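You operate a simulated robot arm through the tools that you are given. There is no shell and no other tool. Be economical: measure what you need, move in short steps, check, and stop when the job is done.

Carry out the task below with a simulated robot arm. There is one attempt and no reset: what you move stays moved.

## Task
Give the green jar two measures of clay and mix till light gold.
Fine: measure knob back to its red mark; mix at the viewer and leave the jar there, mixer off.
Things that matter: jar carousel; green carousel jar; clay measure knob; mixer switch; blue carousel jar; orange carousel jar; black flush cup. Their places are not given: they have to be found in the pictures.

The check looks at the end state, three seconds after you hand in, the way a careful person would. Anything else that was tipped, shoved, dropped, spilled or broken makes it a failure.

## Robot
A 7-joint arm with a two-finger parallel gripper, fixed in place. Base frame: the origin is at the foot of the arm, x ahead of it, y to its left, z up; the work surface is at about z = 71.4. Lengths are in cm, angles in degrees, forces in N, time in s.
With the tool pointing down near the work surface it reaches from about 16 to 66 cm from the base axis. Its first joint turns from -66.0 to 66.0 degrees. Payload 2.4 kg.
The TCP is the grasp point between the finger pads, 3 cm short of the fingertips. In the tool frame z runs along the fingers and y along their closing line. The gripper opens to 9.4 cm. The fingers are 2.8 cm wide and 1 cm thick; the gripper's body (5 by 9.6 cm) begins 5.5 cm behind the TCP.
Orientation is that of the tool frame in the base frame, as a unit quaternion [x, y, z, w]. With the fingers straight down and closing along the base's y, the tool's x points along the base's -x, its y along +y and its z along -z.

## Interface
- The arm moves only by the tool play_rows. Its argument "increments" is one flat list of numbers, 7 for each row, row after row: the turn, a rotation vector about the tool's x, y, z in degrees, then the shift along the tool's x, y, z in cm, then the gripper command, from -1 (fully open) to 1 (shut), values between in proportion. In form: [wx, wy, wz, tx, ty, tz, claw, wx, wy, wz, tx, ty, tz, claw, ...]. A call has 1 to 8 rows; each row shifts and turns the commanded pose from where the row before left it, along the tool's axes as they then stand. Each row takes 0.2 s and may step no farther than 5 cm and 8.6 degrees from the row before; otherwise, or with a gripper value out of range, the whole call is refused. Where a pose cannot be reached the arm comes as near as it can. A force on the tool above 90 N (or 10 N above the force at the start of the call, whichever is more), or a blocked arm, ends the call early, and 0.2 s more pass. Each finger travels about 15.3 cm/s and halts on what it meets, pressing with about 21 N; the grip force reading is that of the motor and also rises with nothing between the fingers. The clock runs only during rows and for 0.2 s after the last one: add rows that do not move to give the fingers time. It gives the time, the measured TCP pose, the force on the tool (base axes), the opening and the grip force at its end, in the units of the frame above (readings bear some noise).
- Cameras (640 x 400 px; columns grow to the right, rows downward): "scene" is fixed at [4.41, 46.4, 146.34]; the picture's right is [-0.81, -0.59, 0.00], its down [-0.34, 0.46, -0.82] and it looks along [0.48, -0.66, -0.57] (base axes); focal length 349 px, centre (320, 200). "wrist" rides on the gripper at [-3.7, 0, -5.8] in the tool frame; the picture's right is [0.00, -1.00, 0.00], its down [0.97, 0.00, -0.24] and it looks along [0.24, 0.00, 0.97] (tool axes); focal length 218 px, centre (320, 200).
- grab_frame(camera): a new picture of that camera. It takes no simulated time.
- point_at(camera, pixels): for up to 12 pixels [column, row] of the newest picture of that camera ("zoom" is the newest enlarged one), the place [x, y, z] in the base frame of the surface seen there, good to about 0.3 cm, but the place of the scene camera against the robot may be out by one fixed shift of up to 2.5 cm in any direction. It takes no simulated time.
- enlarge(camera, box): a new picture of the part [left, top, right, bottom] of that camera's present view, enlarged. It takes no simulated time.
- job_done(): hands the job in; it is judged then, once.

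Go step by step. Measure first, check grasps and placings, and put right what went wrong. The budget is 80 turns and 46 pictures, counting those below and the enlarged ones. Unless the task says otherwise, let go and move clear before handing in, and close with one line.

The tools are called after "Request:" as a command line: name --argument value ..., lists and objects as JSON in quotes. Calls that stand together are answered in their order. play_rows: Moves the arm, as the interface text tells. Its arguments: {"type":"object","properties":{"increments":{"type":"array","items":{"type":"number"}}},"required":["increments"]} The other tools are called the same way: grab_frame (camera) takes a picture; point_at (camera, pixels) gives the place of the surface under pixels of a picture; enlarge (camera, box) takes an enlarged picture of a part of a camera's view; job_done () hands the job in.

At the start:

```text
clock: 0.0
ee_pos: [38.72, -12.16, 115.54]
tool_rot: [0.0, 1.0, 0.001, 0.001]
contact_force: [0.3, 0.3, 0.2]
opening: 9.42
grip_force: 0.1
```

scene: 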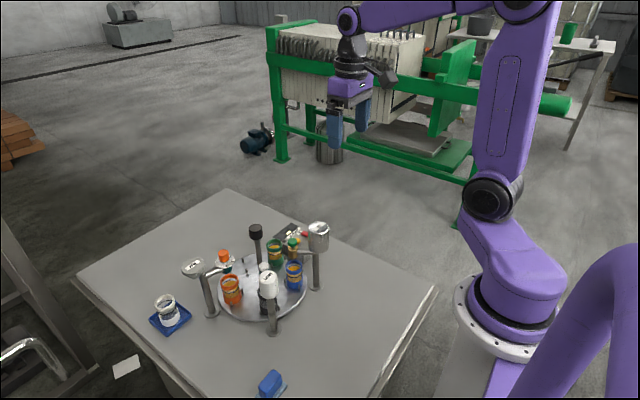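
wrist: 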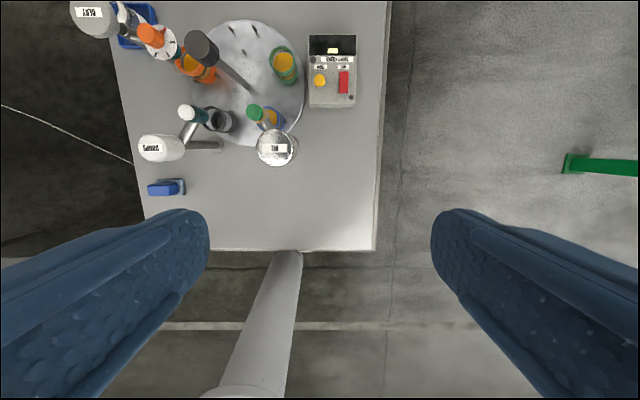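

The pictures show a carousel with three jars and several dispensers around (scene 180-330, 220-340). I'll enlarge both views to read the labels.

Request:
enlarge --camera "scene" --box '[140, 210, 340, 345]'

Request:
enlarge --camera "wrist" --box '[60, 0, 380, 200]'

```text
2.96 times, centred on (240, 278) of scene
```

zoom: 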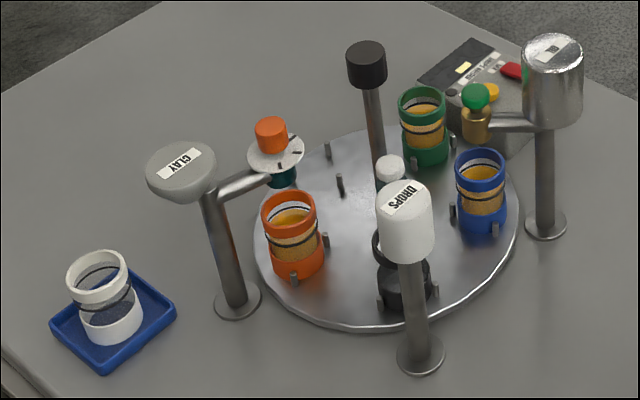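

```text
2.00 times, centred on (220, 100) of wrist
```

zoom: 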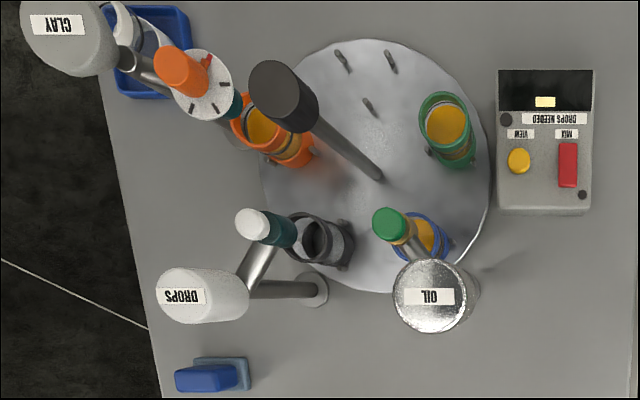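

The clay dispenser has an orange knob on a dial; the mixer box holds VIEW and MIX controls. I'll measure the key spots in the latest zoom (wrist).

Request:
point_at --camera "zoom" --pixels '[[447, 120], [262, 125], [318, 240], [422, 235], [275, 90], [382, 178], [172, 65], [207, 60], [252, 222], [388, 222], [568, 165], [518, 160]]'

Request:
point_at --camera "wrist" --pixels '[[232, 27], [255, 27], [243, 53], [190, 75], [304, 80], [240, 145], [250, 20], [165, 45], [347, 82], [100, 12], [165, 60], [180, 43]]'

Request:
enlarge --camera "scene" --box '[205, 235, 265, 275]'

Request:
enlarge --camera "wrist" --box '[300, 25, 370, 115]'

```text
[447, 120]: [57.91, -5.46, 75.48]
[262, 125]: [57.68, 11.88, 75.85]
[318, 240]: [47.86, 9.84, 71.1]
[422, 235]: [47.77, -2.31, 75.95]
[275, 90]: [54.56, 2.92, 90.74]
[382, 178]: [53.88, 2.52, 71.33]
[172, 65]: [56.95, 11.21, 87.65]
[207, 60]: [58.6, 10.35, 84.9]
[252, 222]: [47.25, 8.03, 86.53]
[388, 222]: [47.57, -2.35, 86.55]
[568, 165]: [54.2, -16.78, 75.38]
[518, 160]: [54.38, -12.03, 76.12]
```

```text
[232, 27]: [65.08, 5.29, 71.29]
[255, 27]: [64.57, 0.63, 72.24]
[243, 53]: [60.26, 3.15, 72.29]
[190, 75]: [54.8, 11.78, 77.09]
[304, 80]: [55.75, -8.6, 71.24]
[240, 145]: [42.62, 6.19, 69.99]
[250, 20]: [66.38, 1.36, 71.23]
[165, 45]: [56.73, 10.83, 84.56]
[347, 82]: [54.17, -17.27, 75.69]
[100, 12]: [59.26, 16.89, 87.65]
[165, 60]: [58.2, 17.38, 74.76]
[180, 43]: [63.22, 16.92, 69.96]
```

```text
10.00 times, centred on (235, 255) of scene
```

zoom: 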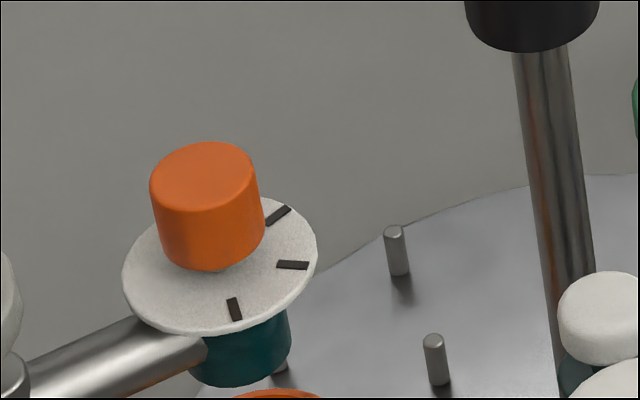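

```text
4.44 times, centred on (335, 70) of wrist
```

zoom: 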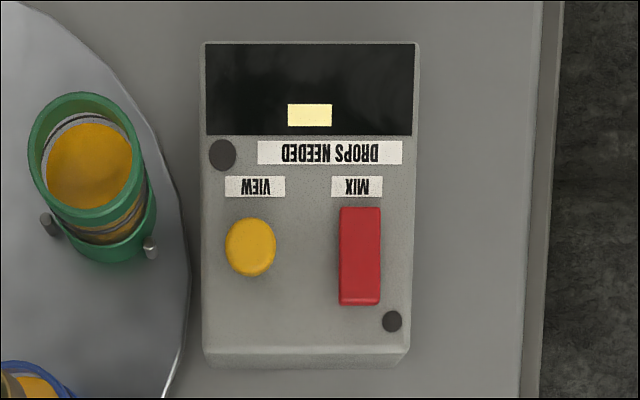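

Red mark seems behind the knob on the dial; seats are spaced 72° around (54,2.6), green at the viewer, orange under clay. I'll move in over the area for a closer look at the dial.

Request:
play_rows --increments '[0, 0, 0, -1.4, 2.75, 1.94, -1, 0, 0, 0, -1.4, 2.75, 1.94, -1, 0, 0, 0, -1.4, 2.75, 1.94, -1, 0, 0, 0, -1.4, 2.75, 1.94, -1, 0, 0, 0, -1.4, 2.75, 1.94, -1, 0, 0, 0, -1.4, 2.75, 1.94, -1, 0, 0, 0, -1.4, 2.75, 1.94, -1, 0, 0, 0, -1.4, 2.75, 1.94, -1]'

Request:
grab_frame --camera "wrist"

```text
clock: 1.8
ee_pos: [49.97, 9.77, 99.85]
tool_rot: [0.0, 1.0, 0.0, 0.001]
contact_force: [-0.6, -0.5, -0.5]
opening: 9.39
grip_force: 0.1
```

```text
39 pictures are left
```

wrist: 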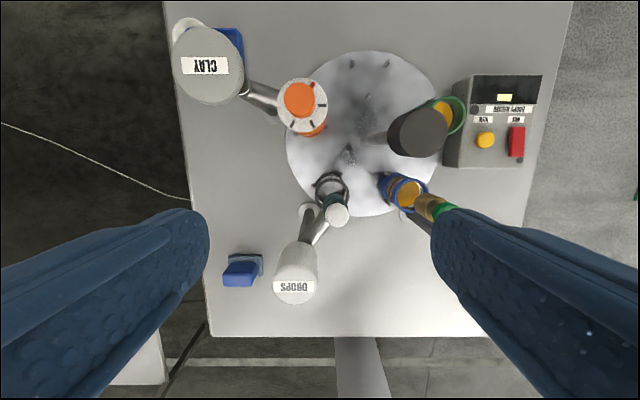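

Request:
enlarge --camera "wrist" --box '[260, 50, 350, 150]'

Request:
point_at --camera "wrist" --pixels '[[301, 100], [313, 84], [324, 104], [312, 125], [292, 123], [420, 132], [401, 132], [440, 132], [420, 113], [420, 152], [515, 140], [486, 140]]'

```text
4.00 times, centred on (305, 100) of wrist
```

zoom: 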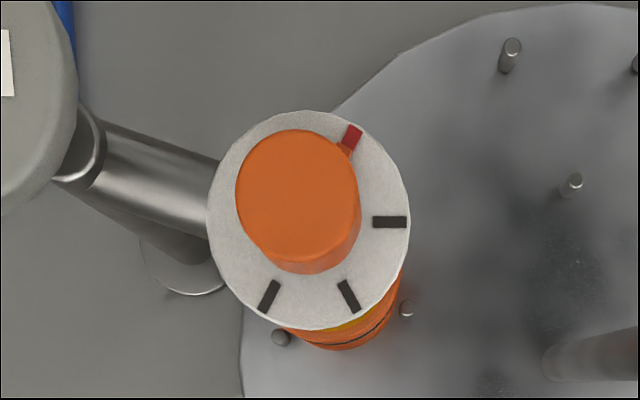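

```text
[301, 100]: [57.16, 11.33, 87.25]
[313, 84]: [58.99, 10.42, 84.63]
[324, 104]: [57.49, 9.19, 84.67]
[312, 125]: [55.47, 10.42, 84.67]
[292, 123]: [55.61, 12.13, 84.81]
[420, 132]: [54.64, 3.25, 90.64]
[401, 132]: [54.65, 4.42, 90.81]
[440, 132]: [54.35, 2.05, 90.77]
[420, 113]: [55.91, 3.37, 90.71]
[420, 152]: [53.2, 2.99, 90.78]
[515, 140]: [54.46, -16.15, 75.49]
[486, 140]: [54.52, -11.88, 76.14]
```

The dial reads: pointer at red, black marks 60° apart clockwise; the second mark is 2 measures. Now locate the black centre knob precisely.

Request:
point_at --camera "wrist" --pixels '[[389, 132], [394, 132], [436, 130], [444, 130], [447, 130], [420, 106], [420, 109], [420, 155], [425, 158], [288, 100], [313, 100], [301, 84]]'

Request:
enlarge --camera "wrist" --box '[340, 70, 480, 220]'

```text
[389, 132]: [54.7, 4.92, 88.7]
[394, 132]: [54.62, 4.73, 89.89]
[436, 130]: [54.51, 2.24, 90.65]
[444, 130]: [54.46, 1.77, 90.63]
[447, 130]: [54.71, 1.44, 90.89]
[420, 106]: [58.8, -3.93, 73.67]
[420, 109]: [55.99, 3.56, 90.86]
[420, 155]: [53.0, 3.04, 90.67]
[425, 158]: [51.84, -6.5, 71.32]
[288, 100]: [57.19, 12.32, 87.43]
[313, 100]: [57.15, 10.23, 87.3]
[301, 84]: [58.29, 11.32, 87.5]
```

```text
2.67 times, centred on (410, 145) of wrist
```

zoom: 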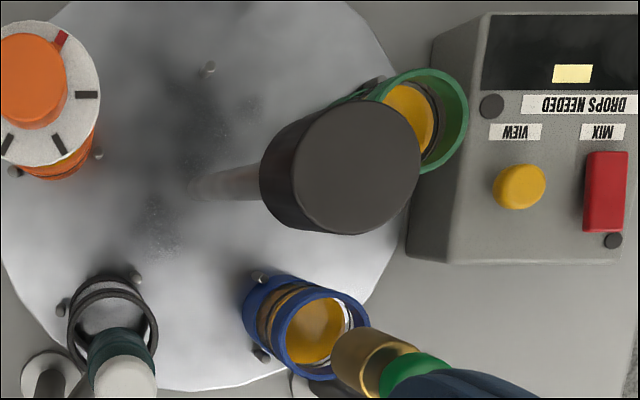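

The black knob's top centre is ~(54.5, 3.1, 90.7), 3.2 cm across. I'll move above it and pre-turn the wrist.

Request:
play_rows --increments '[0, 0, 0, -2.3, -3.3, 0, -1, 0, 0, 0, -2.23, -3.37, 0, -1, 0, 0, 8, 0, 0, 0, -1, 0, 0, 8, 0, 0, 0, -1, 0, 0, 8, 0, 0, 0, -1, 0, 0, 8, 0, 0, 0, -1, 0, 0, 8, 0, 0, 0, -1, 0, 0, 8, 0, 0, 0, -1]'

Request:
play_rows --increments '[0, 0, 8, 0, 0, 0, -1, 0, 0, 8, 0, 0, 0, -1, 0, 0, 8, 0, 0, 0, -1, 0, 0, 0, 0, 0, 3, -1, 0, 0, 0, 0, 0, 3, -1, 0, 0, 0, 0, 0, 3, -1, 0, 0, 0, 0, 0, 0, -1]'

Request:
grab_frame --camera "wrist"

```text
clock: 3.6
ee_pos: [54.48, 3.19, 100.09]
tool_rot: [0.407, 0.913, 0.0, 0.001]
contact_force: [0.3, -0.4, 0.0]
opening: 9.4
grip_force: 0.1
```

```text
clock: 5.2
ee_pos: [54.34, 3.32, 91.13]
tool_rot: [0.587, 0.809, 0.001, 0.001]
contact_force: [-0.5, 0.1, 0.5]
opening: 9.4
grip_force: 0.1
```

```text
36 pictures are left
```

wrist: 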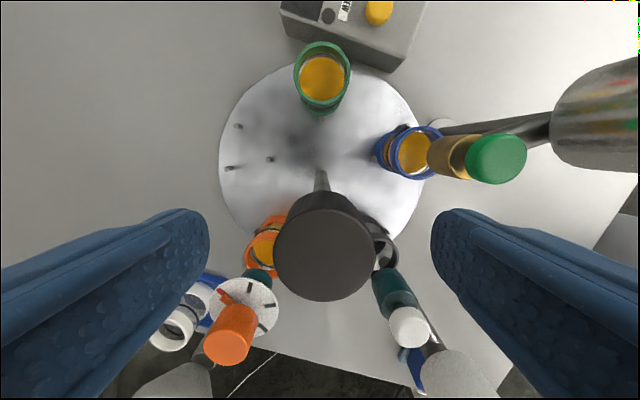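

Request:
point_at --camera "wrist" --pixels '[[323, 253], [278, 253], [368, 253], [323, 212], [323, 296], [320, 80], [412, 152]]'

```text
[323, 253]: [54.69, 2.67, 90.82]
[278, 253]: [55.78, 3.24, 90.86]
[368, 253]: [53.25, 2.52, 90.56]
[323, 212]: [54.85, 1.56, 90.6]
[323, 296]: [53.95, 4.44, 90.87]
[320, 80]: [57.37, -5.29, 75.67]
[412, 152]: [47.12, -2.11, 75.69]
```

Knob centre ≈ (54.5, 2.95); nudge −0.4 along tool x, lower 0.8 and close.

Request:
play_rows --increments '[0, 0, 0, -0.4, 0, 0.8, -1, 0, 0, 0, 0, 0, 0, 0, 0, 0, 0, 0, 0, 0, 1, 0, 0, 0, 0, 0, 0, 1, 0, 0, 0, 0, 0, 0, 1]'

```text
clock: 6.4
ee_pos: [54.63, 2.88, 90.23]
tool_rot: [0.588, 0.809, 0.0, -0.001]
contact_force: [-2.1, -1.1, -1.5]
opening: 3.11
grip_force: 44.5
```

Knob gripped (3.11 cm). Try a first 24° counter-clockwise turn.

Request:
play_rows --increments '[0, 0, -4, 0, 0, 0, 1, 0, 0, -6, 0, 0, 0, 1, 0, 0, -6, 0, 0, 0, 1, 0, 0, -6, 0, 0, 0, 1, 0, 0, -2, 0, 0, 0, 1]'

Request:
enlarge --camera "scene" --box '[140, 210, 340, 345]'

```text
clock: 7.6
ee_pos: [54.49, 2.92, 90.22]
tool_rot: [0.406, 0.914, 0.001, 0.001]
contact_force: [0.3, 5.9, -5.1]
opening: 3.11
grip_force: 44.8
```

```text
2.96 times, centred on (240, 278) of scene
```

zoom: 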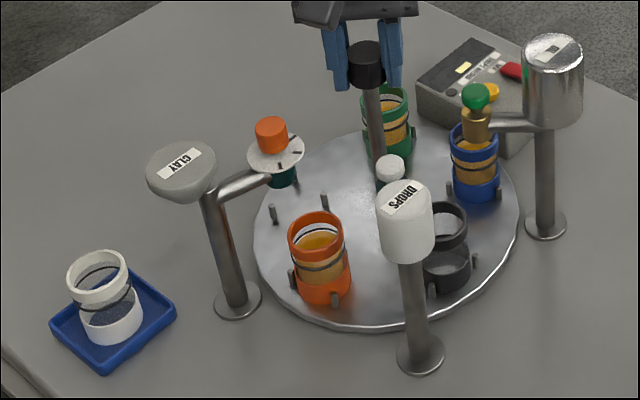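

The carousel turns with the knob. Continue 120° more.

Request:
play_rows --increments '[0, 0, -8, 0, 0, 0, 1, 0, 0, -8, 0, 0, 0, 1, 0, 0, -8, 0, 0, 0, 1, 0, 0, -8, 0, 0, 0, 1, 0, 0, -8, 0, 0, 0, 1, 0, 0, -8, 0, 0, 0, 1, 0, 0, -8, 0, 0, 0, 1, 0, 0, -4, 0, 0, 0, 1]'

Request:
play_rows --increments '[0, 0, -8, 0, 0, 0, 1, 0, 0, -8, 0, 0, 0, 1, 0, 0, -8, 0, 0, 0, 1, 0, 0, -8, 0, 0, 0, 1, 0, 0, -8, 0, 0, 0, 1, 0, 0, -8, 0, 0, 0, 1, 0, 0, -8, 0, 0, 0, 1, 0, 0, -4, 0, 0, 0, 1]'

Request:
enlarge --camera "scene" --box '[140, 210, 340, 345]'

Request:
grab_frame --camera "wrist"

```text
clock: 9.4
ee_pos: [54.45, 3.13, 90.16]
tool_rot: [-0.107, 0.994, 0.001, 0.001]
contact_force: [-6.7, 21.0, 4.4]
opening: 3.11
grip_force: 44.9
```

```text
clock: 11.2
ee_pos: [54.42, 2.99, 90.33]
tool_rot: [-0.59, 0.807, 0.0, 0.001]
contact_force: [-11.0, 18.0, 4.5]
opening: 3.08
grip_force: 44.9
```

```text
2.96 times, centred on (240, 278) of scene
```

zoom: 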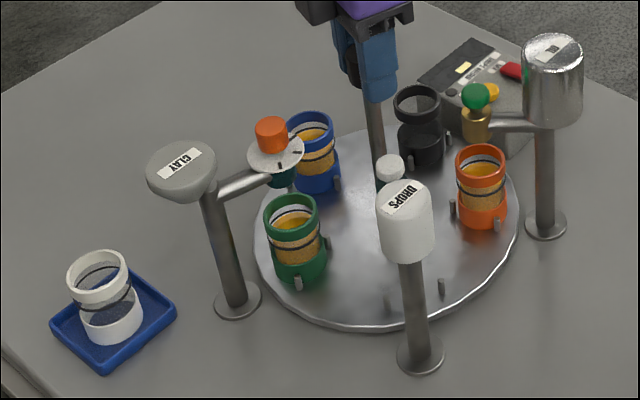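

```text
33 pictures are left
```

wrist: 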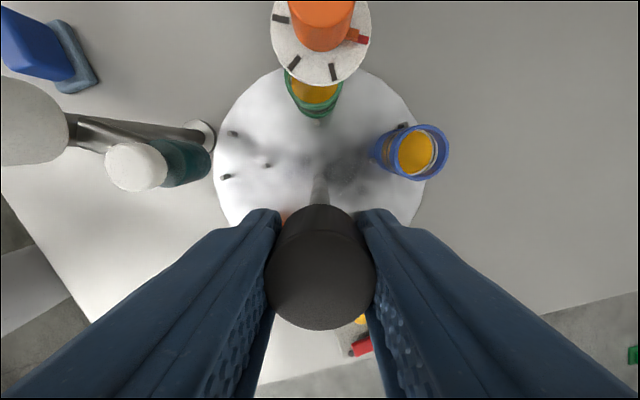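

Green sits under the clay nozzle, maybe 2° beyond. Measure it.

Request:
point_at --camera "wrist" --pixels '[[416, 152], [381, 150], [448, 152], [325, 100], [228, 133], [267, 166], [227, 177]]'

Request:
point_at --camera "scene" --pixels '[[231, 283], [294, 267], [274, 246]]'

```text
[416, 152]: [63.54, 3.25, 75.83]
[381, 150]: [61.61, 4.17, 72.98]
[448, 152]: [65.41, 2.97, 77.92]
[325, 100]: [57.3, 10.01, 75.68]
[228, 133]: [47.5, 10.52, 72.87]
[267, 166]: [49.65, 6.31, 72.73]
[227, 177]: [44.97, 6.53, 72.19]
```

```text
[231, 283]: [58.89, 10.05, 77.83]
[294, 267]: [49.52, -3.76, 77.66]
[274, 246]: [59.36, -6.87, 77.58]
```

About 1.5° over; turn back 1°, release and rise, then measure the clay funnel clearance next to the knob.

Request:
play_rows --increments '[0, 0, 1.2, 0, 0, 0, 1, 0, 0, 0, 0, 0, 0, 1, 0, 0, 0, 0, 0, 0, -1, 0, 0, 0, 0, 0, 0, -1, 0, 0, 0, 0, 0, -3, -1, 0, 0, 0, 0, 0, -3, -1, 0, 0, 0, 0, 0, -3, -1]'

Request:
grab_frame --camera "wrist"

Request:
enlarge --camera "scene" --box '[170, 235, 270, 305]'

```text
clock: 12.8
ee_pos: [54.68, 2.85, 99.3]
tool_rot: [-0.579, 0.815, -0.001, 0.0]
contact_force: [0.3, -0.7, 0.7]
opening: 9.39
grip_force: 0.0
```

```text
32 pictures are left
```

wrist: 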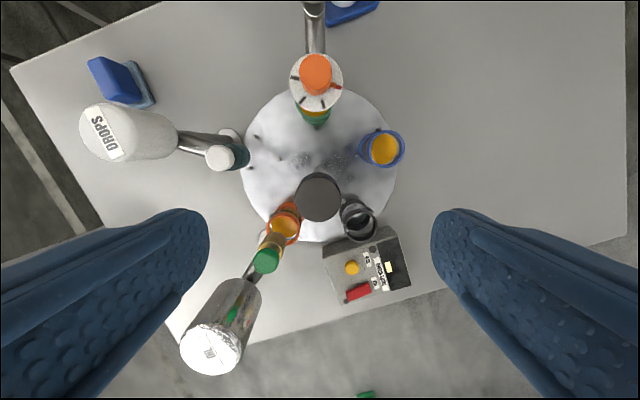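

```text
5.71 times, centred on (220, 270) of scene
```

zoom: 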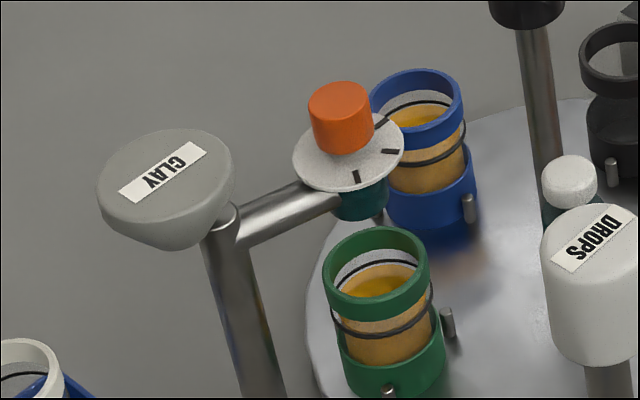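

Request:
point_at --camera "zoom" --pixels '[[341, 100], [312, 98], [370, 98], [340, 86], [342, 114], [225, 165], [215, 145], [165, 175], [185, 212], [105, 190], [170, 135]]'

Request:
point_at --camera "wrist" --pixels '[[316, 73], [304, 72], [328, 72], [316, 60], [316, 85], [384, 149], [319, 105], [260, 133], [247, 171], [330, 88], [284, 225]]'

```text
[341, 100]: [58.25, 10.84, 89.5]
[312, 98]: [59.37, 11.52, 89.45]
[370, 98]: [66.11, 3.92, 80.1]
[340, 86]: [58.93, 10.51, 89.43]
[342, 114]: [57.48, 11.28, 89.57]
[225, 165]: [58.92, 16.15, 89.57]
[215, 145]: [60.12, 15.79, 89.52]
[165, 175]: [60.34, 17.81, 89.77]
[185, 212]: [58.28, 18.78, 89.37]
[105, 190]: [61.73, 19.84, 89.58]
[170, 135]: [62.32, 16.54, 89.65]
```

```text
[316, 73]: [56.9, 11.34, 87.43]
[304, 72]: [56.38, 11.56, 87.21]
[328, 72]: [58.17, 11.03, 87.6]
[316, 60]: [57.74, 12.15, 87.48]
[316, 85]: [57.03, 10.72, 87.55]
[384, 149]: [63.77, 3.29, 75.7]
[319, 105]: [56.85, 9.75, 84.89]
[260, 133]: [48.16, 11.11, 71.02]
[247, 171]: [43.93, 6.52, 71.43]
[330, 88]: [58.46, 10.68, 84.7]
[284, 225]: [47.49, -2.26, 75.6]
```

Clearances are fine. Knob centre (57.2, 11.35); move over it with fingers at ~4 cm and stop above for a check.

Request:
play_rows --increments '[0, 0, 0, -3, 0.14, 0, 0.15, 0, 0, 0, -3, 0.14, 0, 0.15, 0, 0, 0, -2.85, 0.14, 0, 0.15, 0, 0, 0, 0, 0, 3, 0.15, 0, 0, 0, 0, 0, 3, 0.15, 0, 0, 0, 0, 0, 1.9, 0.15, 0, 0, 0, 0, 0, 0, 0.15]'

Request:
grab_frame --camera "wrist"

```text
clock: 14.4
ee_pos: [57.08, 11.37, 91.36]
tool_rot: [-0.58, 0.815, 0.0, 0.001]
contact_force: [0.4, 0.0, -0.7]
opening: 3.97
grip_force: 0.0
```

```text
30 pictures are left
```

wrist: 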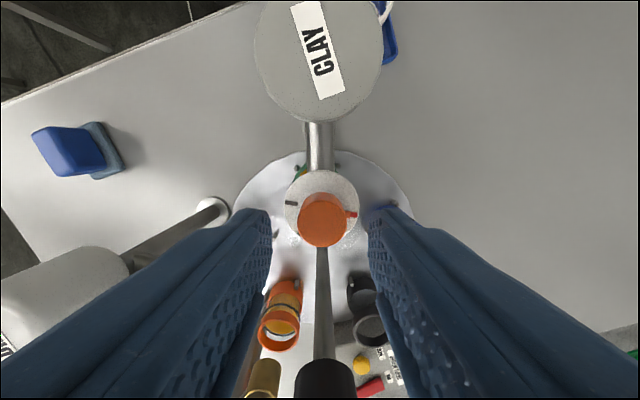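

Request:
point_at --camera "wrist" --pixels '[[323, 218], [323, 195], [323, 240], [301, 218], [343, 218], [350, 213], [352, 214]]'

Request:
enlarge --camera "wrist" --box '[270, 160, 370, 260]'

```text
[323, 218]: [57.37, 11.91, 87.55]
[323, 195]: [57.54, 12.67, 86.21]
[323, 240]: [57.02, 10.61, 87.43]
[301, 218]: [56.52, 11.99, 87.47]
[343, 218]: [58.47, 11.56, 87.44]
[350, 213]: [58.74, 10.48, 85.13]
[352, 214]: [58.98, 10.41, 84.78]
```

```text
4.00 times, centred on (320, 210) of wrist
```

zoom: 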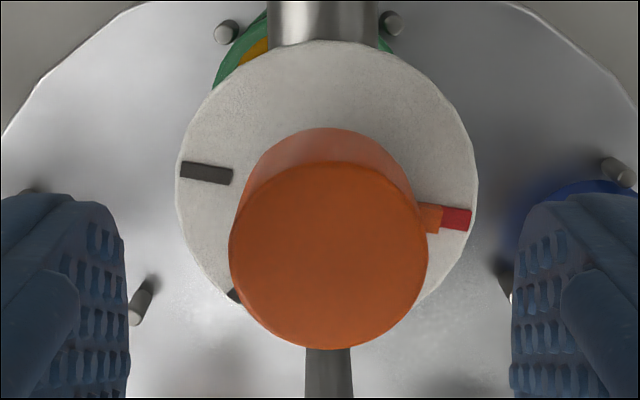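

Small centering nudge, lower to TCP z≈88.6 (tips above the pointer nub at 85.1), close.

Request:
play_rows --increments '[0, 0, 0, -0.2, -0.1, 1.3, 0.15, 0, 0, 0, 0, 0, 1.35, 0.15, 0, 0, 0, 0, 0, 0, 0.15, 0, 0, 0, 0, 0, 0, 0.6, 0, 0, 0, 0, 0, 0, 1, 0, 0, 0, 0, 0, 0, 1]'

Request:
enlarge --camera "scene" --box '[170, 220, 270, 305]'

```text
clock: 15.8
ee_pos: [57.18, 11.54, 88.84]
tool_rot: [-0.58, 0.815, 0.0, 0.0]
contact_force: [-6.5, 1.5, 3.6]
opening: 2.3
grip_force: 45.0
```

```text
4.71 times, centred on (220, 262) of scene
```

zoom: 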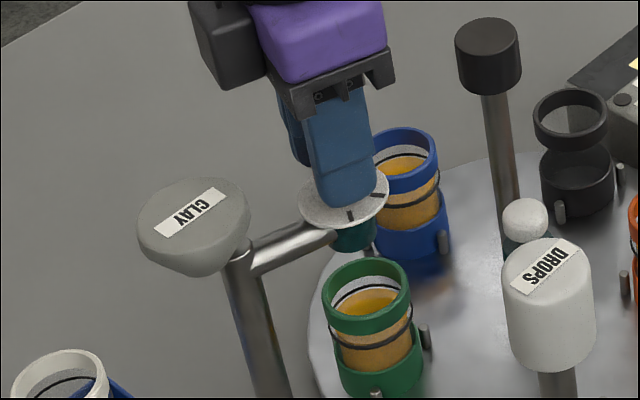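

Knob gripped (2.3 cm). Turn 60° clockwise to the first mark and look.

Request:
play_rows --increments '[0, 0, 8, 0, 0, 0, 1, 0, 0, 8, 0, 0, 0, 1, 0, 0, 8, 0, 0, 0, 1, 0, 0, 8, 0, 0, 0, 1, 0, 0, 8, 0, 0, 0, 1, 0, 0, 8, 0, 0, 0, 1, 0, 0, 8, 0, 0, 0, 1, 0, 0, 4, 0, 0, 0, 1]'

Request:
enlarge --camera "scene" --box '[170, 220, 270, 305]'

Request:
enlarge --camera "wrist" --box '[240, 160, 400, 320]'

```text
clock: 17.6
ee_pos: [57.35, 11.29, 88.73]
tool_rot: [-0.093, 0.996, 0.0, 0.003]
contact_force: [6.5, -1.7, 3.4]
opening: 2.33
grip_force: 44.8
```

```text
4.71 times, centred on (220, 262) of scene
```

zoom: 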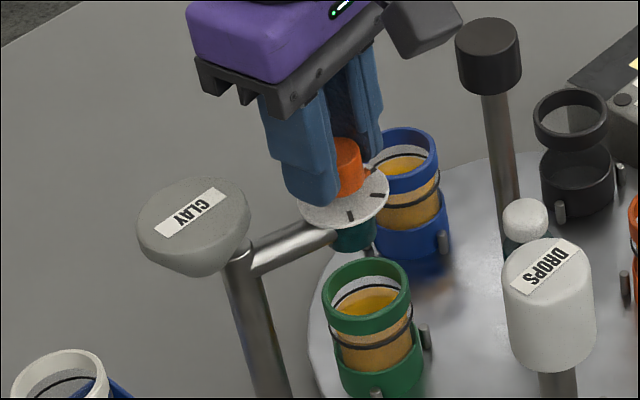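

```text
2.50 times, centred on (320, 240) of wrist
```

zoom: 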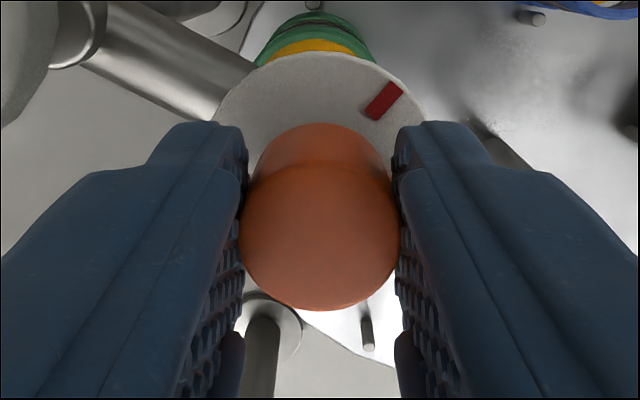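

The pointer left the red mark and turned with the fingers. Another 60° to the second mark.

Request:
play_rows --increments '[0, 0, 8, 0, 0, 0, 1, 0, 0, 8, 0, 0, 0, 1, 0, 0, 8, 0, 0, 0, 1, 0, 0, 8, 0, 0, 0, 1, 0, 0, 8, 0, 0, 0, 1, 0, 0, 8, 0, 0, 0, 1, 0, 0, 8, 0, 0, 0, 1, 0, 0, 4, 0, 0, 0, 1]'

Request:
enlarge --camera "scene" --box '[200, 240, 250, 300]'

Request:
enlarge --camera "wrist" --box '[240, 160, 400, 320]'

```text
clock: 19.4
ee_pos: [57.1, 11.29, 88.86]
tool_rot: [0.418, 0.908, 0.0, 0.001]
contact_force: [9.4, -15.1, 10.6]
opening: 2.31
grip_force: 45.6
```

```text
6.67 times, centred on (225, 270) of scene
```

zoom: 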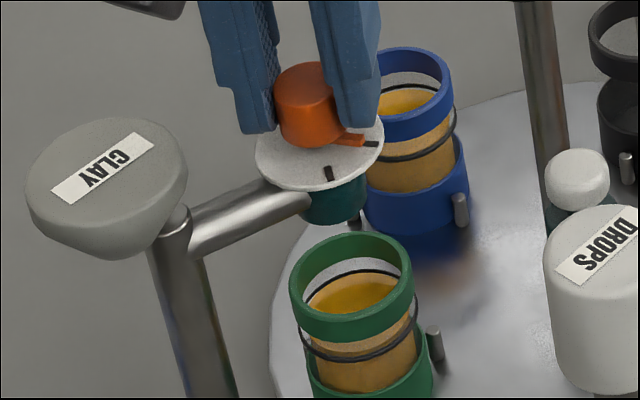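

```text
2.50 times, centred on (320, 240) of wrist
```

zoom: 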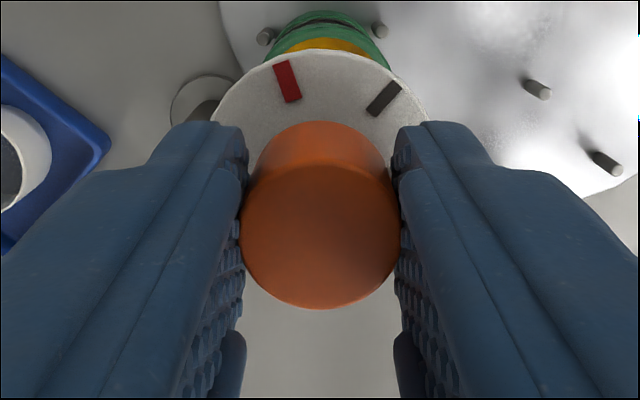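

The pointer lies on the second black mark. Return 120° counter-clockwise to red.

Request:
play_rows --increments '[0, 0, 0, 0, 0, 0, 1, 0, 0, -8, 0, 0, 0, 1, 0, 0, -8, 0, 0, 0, 1, 0, 0, -8, 0, 0, 0, 1, 0, 0, -8, 0, 0, 0, 1, 0, 0, -8, 0, 0, 0, 1, 0, 0, -8, 0, 0, 0, 1, 0, 0, -8, 0, 0, 0, 1]'

Request:
play_rows --increments '[0, 0, -8, 0, 0, 0, 1, 0, 0, -8, 0, 0, 0, 1, 0, 0, -8, 0, 0, 0, 1, 0, 0, -8, 0, 0, 0, 1, 0, 0, -8, 0, 0, 0, 1, 0, 0, -8, 0, 0, 0, 1, 0, 0, -8, 0, 0, 0, 1, 0, 0, -8, 0, 0, 0, 1]'

Request:
enlarge --camera "scene" --box '[200, 240, 250, 300]'

Request:
enlarge --camera "wrist" --box '[240, 160, 400, 320]'

```text
clock: 21.2
ee_pos: [57.31, 11.35, 88.67]
tool_rot: [-0.06, 0.998, 0.0, 0.001]
contact_force: [3.3, -17.3, 16.3]
opening: 2.31
grip_force: 44.9
```

```text
clock: 23.0
ee_pos: [57.3, 11.36, 88.86]
tool_rot: [-0.581, 0.814, 0.0, 0.002]
contact_force: [0.7, -14.3, 16.9]
opening: 2.31
grip_force: 45.2
```

```text
6.67 times, centred on (225, 270) of scene
```

zoom: 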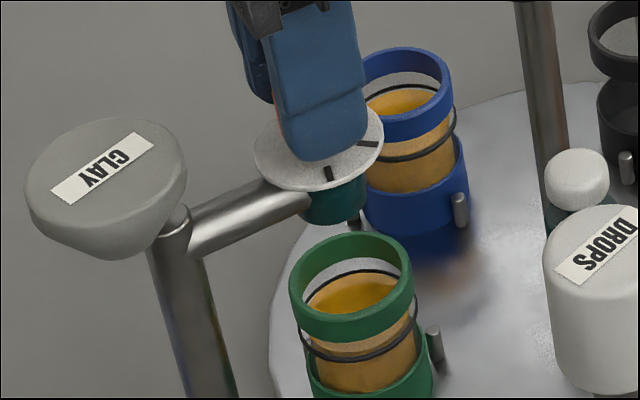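

```text
2.50 times, centred on (320, 240) of wrist
```

zoom: 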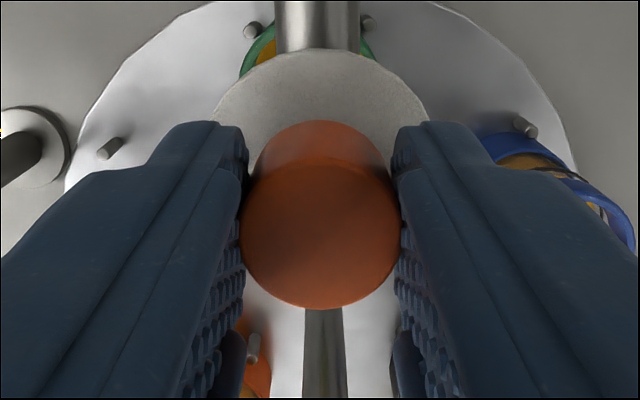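

Release to ~4 cm, lift straight up, and check the pointer and the green jar's contents.

Request:
play_rows --increments '[0, 0, 0, 0, 0, 0, 0.15, 0, 0, 0, 0, 0, 0, 0.15, 0, 0, 0, 0, 0, -3, 0.15, 0, 0, 0, 0, 0, -4, 0.15, 0, 0, 0, 0, 0, -4, 0.15]'

Request:
enlarge --camera "scene" --box '[170, 235, 270, 305]'

Request:
enlarge --camera "wrist" --box '[240, 20, 480, 220]'

```text
clock: 24.2
ee_pos: [57.06, 11.55, 99.79]
tool_rot: [-0.58, 0.814, 0.0, 0.0]
contact_force: [-0.4, 0.1, 0.2]
opening: 3.99
grip_force: 0.2
```

```text
5.71 times, centred on (220, 270) of scene
```

zoom: 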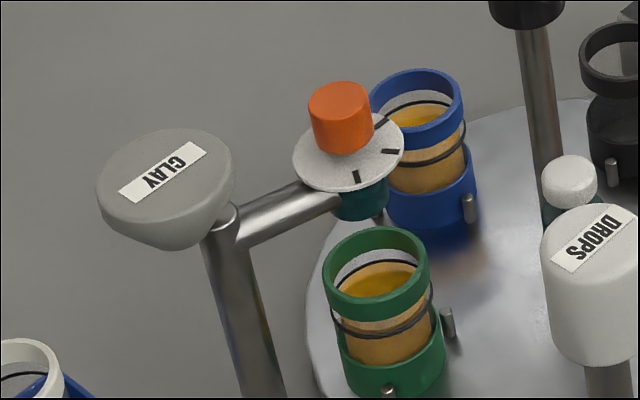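

```text
2.00 times, centred on (360, 120) of wrist
```

zoom: 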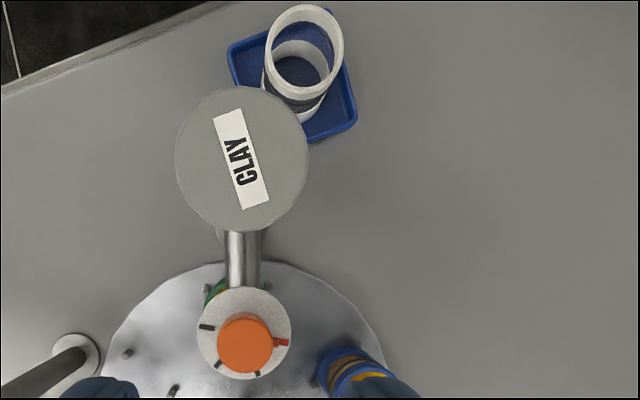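

Pointer is back on red. I'll look closely at the green jar's contents versus the others for signs of clay.

Request:
enlarge --camera "scene" --box '[215, 265, 255, 310]'

Request:
play_rows --increments '[0, 0, 0, 4, 0, 0, -0.2, 0, 0, 0, 4.85, 0, 0, -1, 0, 0, 0, 0, 0, 0, -1]'

Request:
enlarge --camera "wrist" --box '[230, 40, 430, 240]'

```text
8.89 times, centred on (235, 288) of scene
```

zoom: 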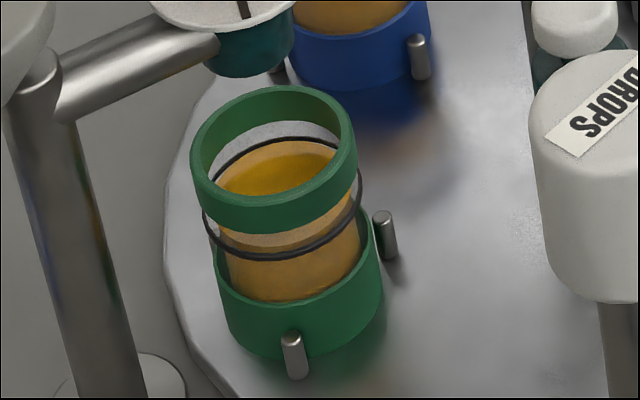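

```text
clock: 25.0
ee_pos: [54.01, 3.08, 99.74]
tool_rot: [-0.58, 0.815, -0.001, 0.0]
contact_force: [-0.7, 0.5, 1.0]
opening: 9.37
grip_force: 0.0
```

```text
2.00 times, centred on (330, 140) of wrist
```

zoom: 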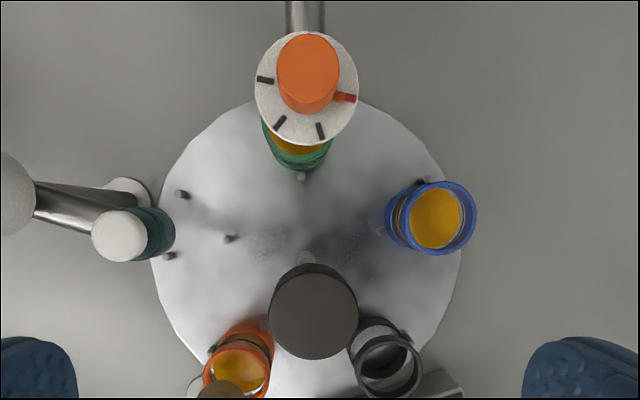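

No spill is visible and the pointer is on red. Now regrip the centre knob to take green back 144° clockwise to the viewer.

Request:
play_rows --increments '[0, 0, 0, -0.2, -0.47, 3, -1, 0, 0, 0, 0, 0, 3, -1, 0, 0, 0, 0, 0, 3.4, -1, 0, 0, 0, 0, 0, 0, -0.2, 0, 0, 0, 0, 0, 0, 0.5, 0, 0, 0, 0, 0, 0, 1, 0, 0, 0, 0, 0, 0, 1]'

Request:
grab_frame --camera "wrist"

```text
clock: 26.6
ee_pos: [54.66, 3.24, 90.44]
tool_rot: [-0.579, 0.816, 0.002, -0.002]
contact_force: [-20.3, -4.5, -2.3]
opening: 3.12
grip_force: 44.8
```

```text
17 pictures are left
```

wrist: 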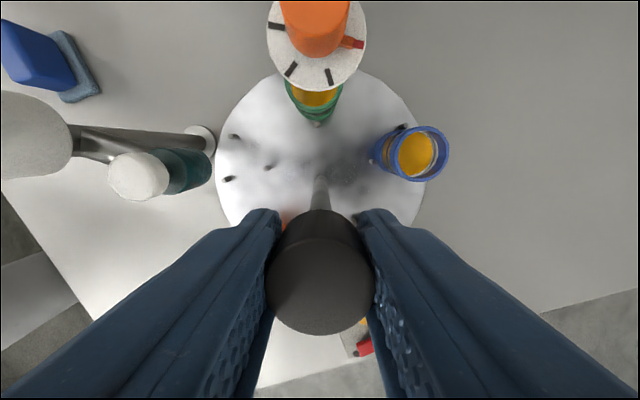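

Gripped; easing a small side load, then turning 144° clockwise.

Request:
play_rows --increments '[0, 0, 0, 0.1, 0.25, 0, 1, 0, 0, 8, 0, 0, 0, 1, 0, 0, 8, 0, 0, 0, 1, 0, 0, 8, 0, 0, 0, 1, 0, 0, 8, 0, 0, 0, 1, 0, 0, 8, 0, 0, 0, 1, 0, 0, 8, 0, 0, 0, 1]'

Request:
play_rows --increments '[0, 0, 8, 0, 0, 0, 1, 0, 0, 8, 0, 0, 0, 1, 0, 0, 8, 0, 0, 0, 1, 0, 0, 8, 0, 0, 0, 1, 0, 0, 8, 0, 0, 0, 1, 0, 0, 8, 0, 0, 0, 1]'

Request:
play_rows --increments '[0, 0, 8, 0, 0, 0, 1, 0, 0, 8, 0, 0, 0, 1, 0, 0, 8, 0, 0, 0, 1, 0, 0, 8, 0, 0, 0, 1, 0, 0, 8, 0, 0, 0, 1, 0, 0, 4, 0, 0, 0, 1, 0, 0, 0, 0, 0, 0, 1]'

Request:
grab_frame --camera "wrist"

```text
clock: 28.2
ee_pos: [54.73, 3.17, 90.37]
tool_rot: [-0.196, 0.981, 0.0, 0.002]
contact_force: [7.7, -9.0, -8.1]
opening: 3.08
grip_force: 44.9
```

```text
clock: 29.6
ee_pos: [54.56, 2.91, 90.35]
tool_rot: [0.221, 0.975, 0.001, 0.002]
contact_force: [20.4, -20.1, -6.6]
opening: 3.06
grip_force: 45.1
```

```text
clock: 31.2
ee_pos: [54.59, 2.92, 90.33]
tool_rot: [0.57, 0.822, -0.001, 0.001]
contact_force: [5.8, -22.8, 11.5]
opening: 3.07
grip_force: 45.2
```

```text
16 pictures are left
```

wrist: 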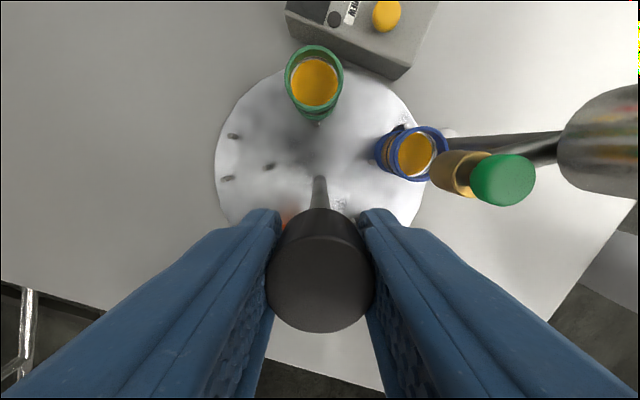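

Request:
point_at --camera "wrist" --pixels '[[315, 82], [415, 154], [233, 135], [270, 166], [228, 178]]'

```text
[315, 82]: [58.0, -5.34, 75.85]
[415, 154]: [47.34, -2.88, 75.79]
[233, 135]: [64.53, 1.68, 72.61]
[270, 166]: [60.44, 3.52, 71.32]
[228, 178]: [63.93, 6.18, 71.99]
```

Green is ~3–4° short; turn 3.5° more clockwise.

Request:
play_rows --increments '[0, 0, 3.5, 0, 0, 0, 1, 0, 0, 0, 0, 0, 0, 1, 0, 0, 0, 0, 0, 0, 1]'

Request:
grab_frame --camera "wrist"

Request:
point_at --camera "wrist" --pixels '[[315, 82], [415, 154], [233, 135], [270, 166], [228, 178]]'

```text
clock: 32.0
ee_pos: [54.58, 2.82, 90.36]
tool_rot: [0.594, 0.805, 0.0, -0.001]
contact_force: [-3.9, -23.3, 15.4]
opening: 3.05
grip_force: 44.9
```

```text
15 pictures are left
```

wrist: 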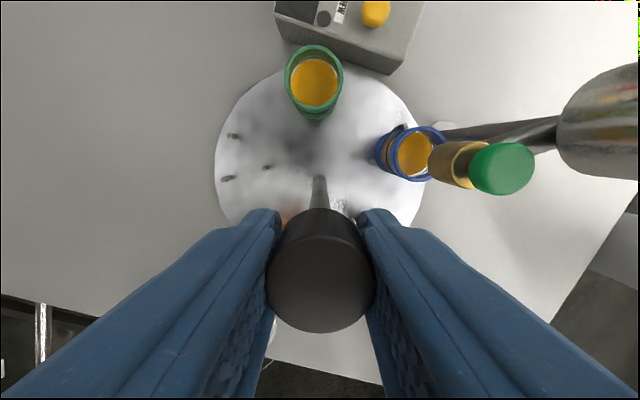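

```text
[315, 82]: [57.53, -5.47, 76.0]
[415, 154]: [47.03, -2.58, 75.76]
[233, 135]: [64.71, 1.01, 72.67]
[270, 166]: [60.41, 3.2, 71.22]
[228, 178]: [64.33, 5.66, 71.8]
```

Within ~1°. Final 0.7° nudge, release, rise, and move toward the mixer box for a close look.

Request:
play_rows --increments '[0, 0, 0.8, 0, 0, 0, 1, 0, 0, 0, 0, 0, 0, 1, 0, 0, 0, 0, 0, 0, -1, 0, 0, 0, 0, 0, 0, -1, 0, 0, 0, 0, 0, -3.5, -1, 0, 0, 0, 0, 0, -3.5, -1]'

Request:
play_rows --increments '[0, 0, 0, -3.5, -1.18, 0, 0, 0, 0, 0, -3.5, -1.18, 0, 0.5, 0, 0, 0, -3.5, -1.17, 0, 1, 0, 0, 0, -3.5, -1.17, 0, 1, 0, 0, 0, 0, 0, 3, 1]'

Request:
grab_frame --camera "wrist"

```text
clock: 33.4
ee_pos: [54.62, 3.11, 97.45]
tool_rot: [0.599, 0.801, 0.001, 0.0]
contact_force: [0.0, 0.6, 0.5]
opening: 9.41
grip_force: 0.1
```

```text
clock: 34.6
ee_pos: [54.08, -11.63, 94.31]
tool_rot: [0.598, 0.801, 0.001, 0.0]
contact_force: [0.0, 0.8, -0.6]
opening: 0.0
grip_force: 20.8
```

```text
14 pictures are left
```

wrist: 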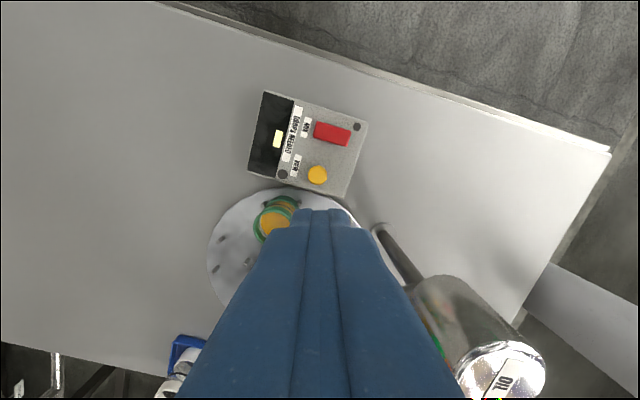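

Request:
enlarge --camera "wrist" --box '[240, 85, 380, 235]'

Request:
point_at --camera "wrist" --pixels '[[332, 132], [316, 127], [348, 138], [324, 130], [340, 135], [334, 124], [331, 140], [318, 174], [345, 155], [357, 127]]'

```text
2.67 times, centred on (310, 160) of wrist
```

zoom: 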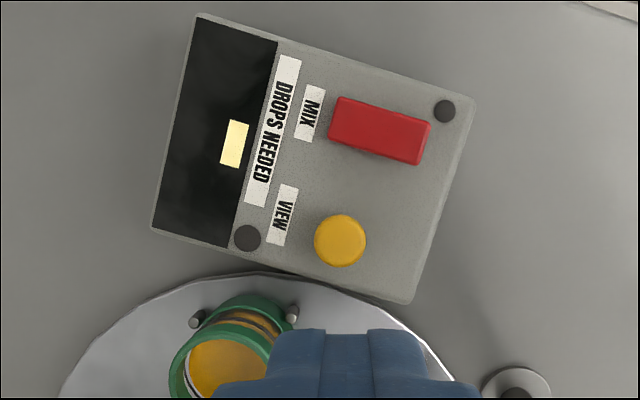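

```text
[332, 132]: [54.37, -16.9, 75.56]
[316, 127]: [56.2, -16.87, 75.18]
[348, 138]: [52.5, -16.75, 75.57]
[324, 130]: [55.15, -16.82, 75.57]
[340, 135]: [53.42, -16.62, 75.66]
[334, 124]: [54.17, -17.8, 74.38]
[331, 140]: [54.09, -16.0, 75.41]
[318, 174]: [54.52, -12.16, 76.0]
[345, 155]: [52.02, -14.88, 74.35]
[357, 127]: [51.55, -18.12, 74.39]
```

Check the switch's tilt and the green jar's starting colour in the scene view.

Request:
enlarge --camera "scene" --box '[260, 215, 330, 265]'

```text
8.00 times, centred on (295, 240) of scene
```

zoom: 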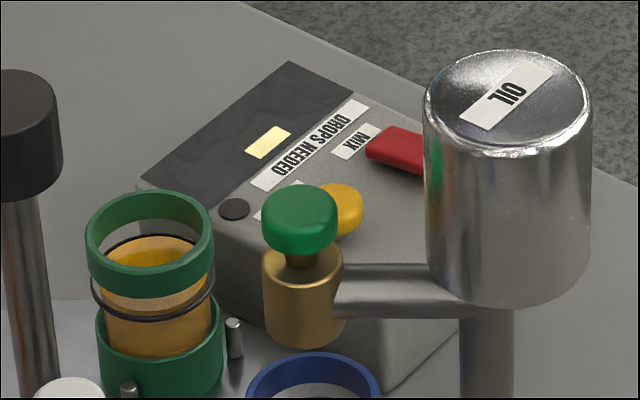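

Move the closed fingers over the lower-x end of the red switch, stopping ~1.5 cm above it.

Request:
play_rows --increments '[0, 0, 0, -2.3, -1.35, 0, 1, 0, 0, 0, -2.29, -1.35, 0, 1, 0, 0, 0, 0, 0, 4, 1, 0, 0, 0, 0, 0, 4, 1, 0, 0, 0, 0, 0, 4, 1, 0, 0, 0, 0, 0, 2, 1, 0, 0, 0, 0, 0, 0, 1]'

Request:
grab_frame --camera "wrist"

```text
clock: 36.2
ee_pos: [52.94, -16.71, 80.26]
tool_rot: [0.599, 0.801, 0.001, 0.001]
contact_force: [0.6, 0.5, -0.4]
opening: 0.03
grip_force: 21.2
```

```text
11 pictures are left
```

wrist: 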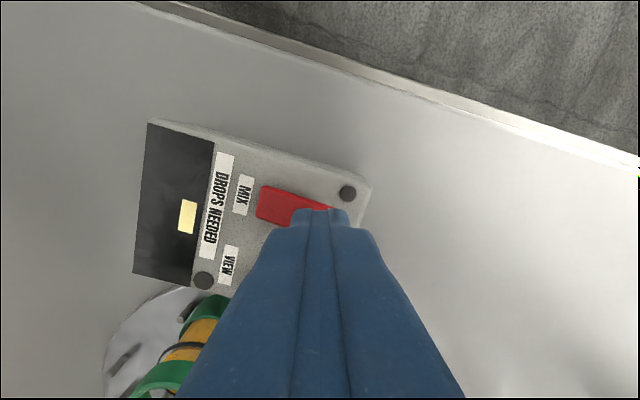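

Finger is over the switch's near end. Press down gently.

Request:
play_rows --increments '[0, 0, 0, 0, 0, 1.3, 1, 0, 0, 0, 0, 0, 0.3, 1, 0, 0, 0, 0, 0, 0.3, 1]'

```text
clock: 37.0
ee_pos: [52.9, -16.76, 78.54]
tool_rot: [0.598, 0.801, 0.0, 0.002]
contact_force: [-7.7, 1.4, 21.1]
opening: 0.02
grip_force: 21.7
```

Contact made (21 N). Retract and look at switch and jar.

Request:
play_rows --increments '[0, 0, 0, 0, 0, -1.5, 1]'

Request:
enlarge --camera "scene" --box '[260, 215, 330, 265]'

```text
clock: 37.4
ee_pos: [52.77, -16.78, 79.92]
tool_rot: [0.598, 0.802, 0.001, 0.0]
contact_force: [0.1, 0.3, 0.0]
opening: 0.03
grip_force: 20.9
```

```text
8.00 times, centred on (295, 240) of scene
```

zoom: 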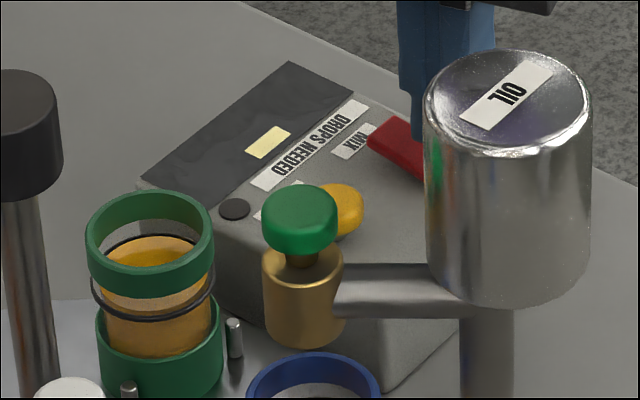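

The switch rocked over (far end now raised), so the mixer should be on. Shift above the other end and check the colour.

Request:
play_rows --increments '[0, 0, 0, -0.4, 1.4, -0.5, 1, 0, 0, 0, -0.4, 1.4, 0, 1]'

Request:
enlarge --camera "scene" --box '[260, 215, 330, 265]'

```text
clock: 38.0
ee_pos: [55.77, -16.64, 80.36]
tool_rot: [0.597, 0.802, 0.001, 0.001]
contact_force: [0.1, 0.3, -0.4]
opening: 0.0
grip_force: 20.9
```

```text
8.00 times, centred on (295, 240) of scene
```

zoom: 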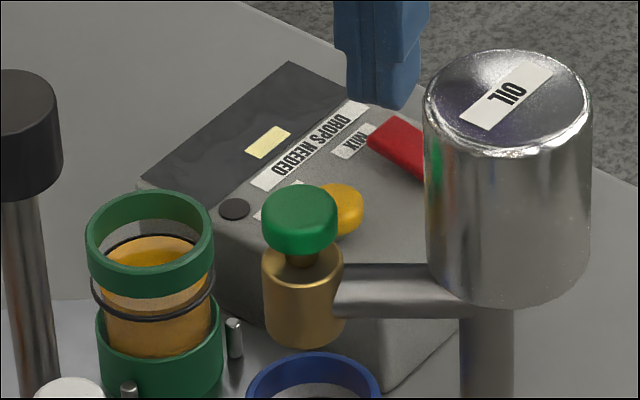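

Not much change yet. Wait ~1.6 s and look.

Request:
play_rows --increments '[0, 0, 0, 0, 0, 0, 1, 0, 0, 0, 0, 0, 0, 1, 0, 0, 0, 0, 0, 0, 1, 0, 0, 0, 0, 0, 0, 1, 0, 0, 0, 0, 0, 0, 1, 0, 0, 0, 0, 0, 0, 1, 0, 0, 0, 0, 0, 0, 1]'

Request:
enlarge --camera "scene" --box '[260, 225, 330, 275]'

```text
clock: 39.6
ee_pos: [55.9, -16.71, 80.32]
tool_rot: [0.598, 0.802, 0.001, 0.001]
contact_force: [0.8, 0.6, -1.2]
opening: 0.0
grip_force: 21.3
```

```text
8.00 times, centred on (295, 250) of scene
```

zoom: 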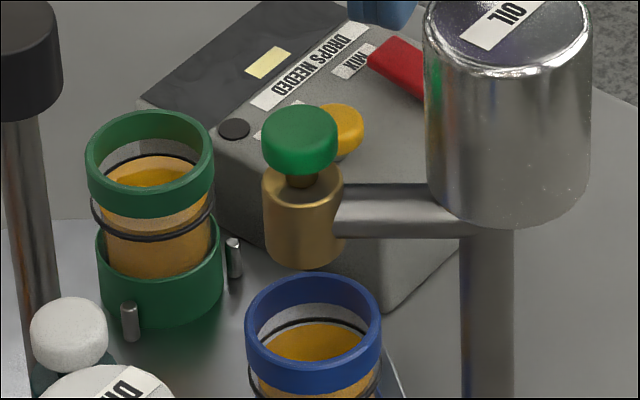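

Green looks only slightly brighter than blue. Wait ~3 s more.

Request:
play_rows --increments '[0, 0, 0, 0, 0, 0, 1, 0, 0, 0, 0, 0, 0, 1, 0, 0, 0, 0, 0, 0, 1, 0, 0, 0, 0, 0, 0, 1, 0, 0, 0, 0, 0, 0, 1, 0, 0, 0, 0, 0, 0, 1, 0, 0, 0, 0, 0, 0, 1, 0, 0, 0, 0, 0, 0, 1]'

Request:
play_rows --increments '[0, 0, 0, 0, 0, 0, 1, 0, 0, 0, 0, 0, 0, 1, 0, 0, 0, 0, 0, 0, 1, 0, 0, 0, 0, 0, 0, 1, 0, 0, 0, 0, 0, 0, 1, 0, 0, 0, 0, 0, 0, 1]'

Request:
enlarge --camera "scene" --box '[260, 225, 330, 275]'

```text
clock: 41.4
ee_pos: [55.67, -16.64, 80.31]
tool_rot: [0.599, 0.801, 0.001, 0.0]
contact_force: [-0.5, 0.8, -0.6]
opening: 0.0
grip_force: 21.2
```

```text
clock: 42.8
ee_pos: [55.87, -16.78, 80.45]
tool_rot: [0.598, 0.801, 0.001, 0.001]
contact_force: [0.4, 0.0, 0.3]
opening: 0.0
grip_force: 20.6
```

```text
8.00 times, centred on (295, 250) of scene
```

zoom: 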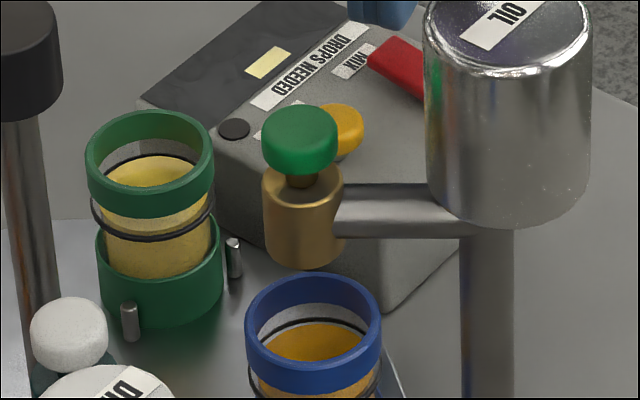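

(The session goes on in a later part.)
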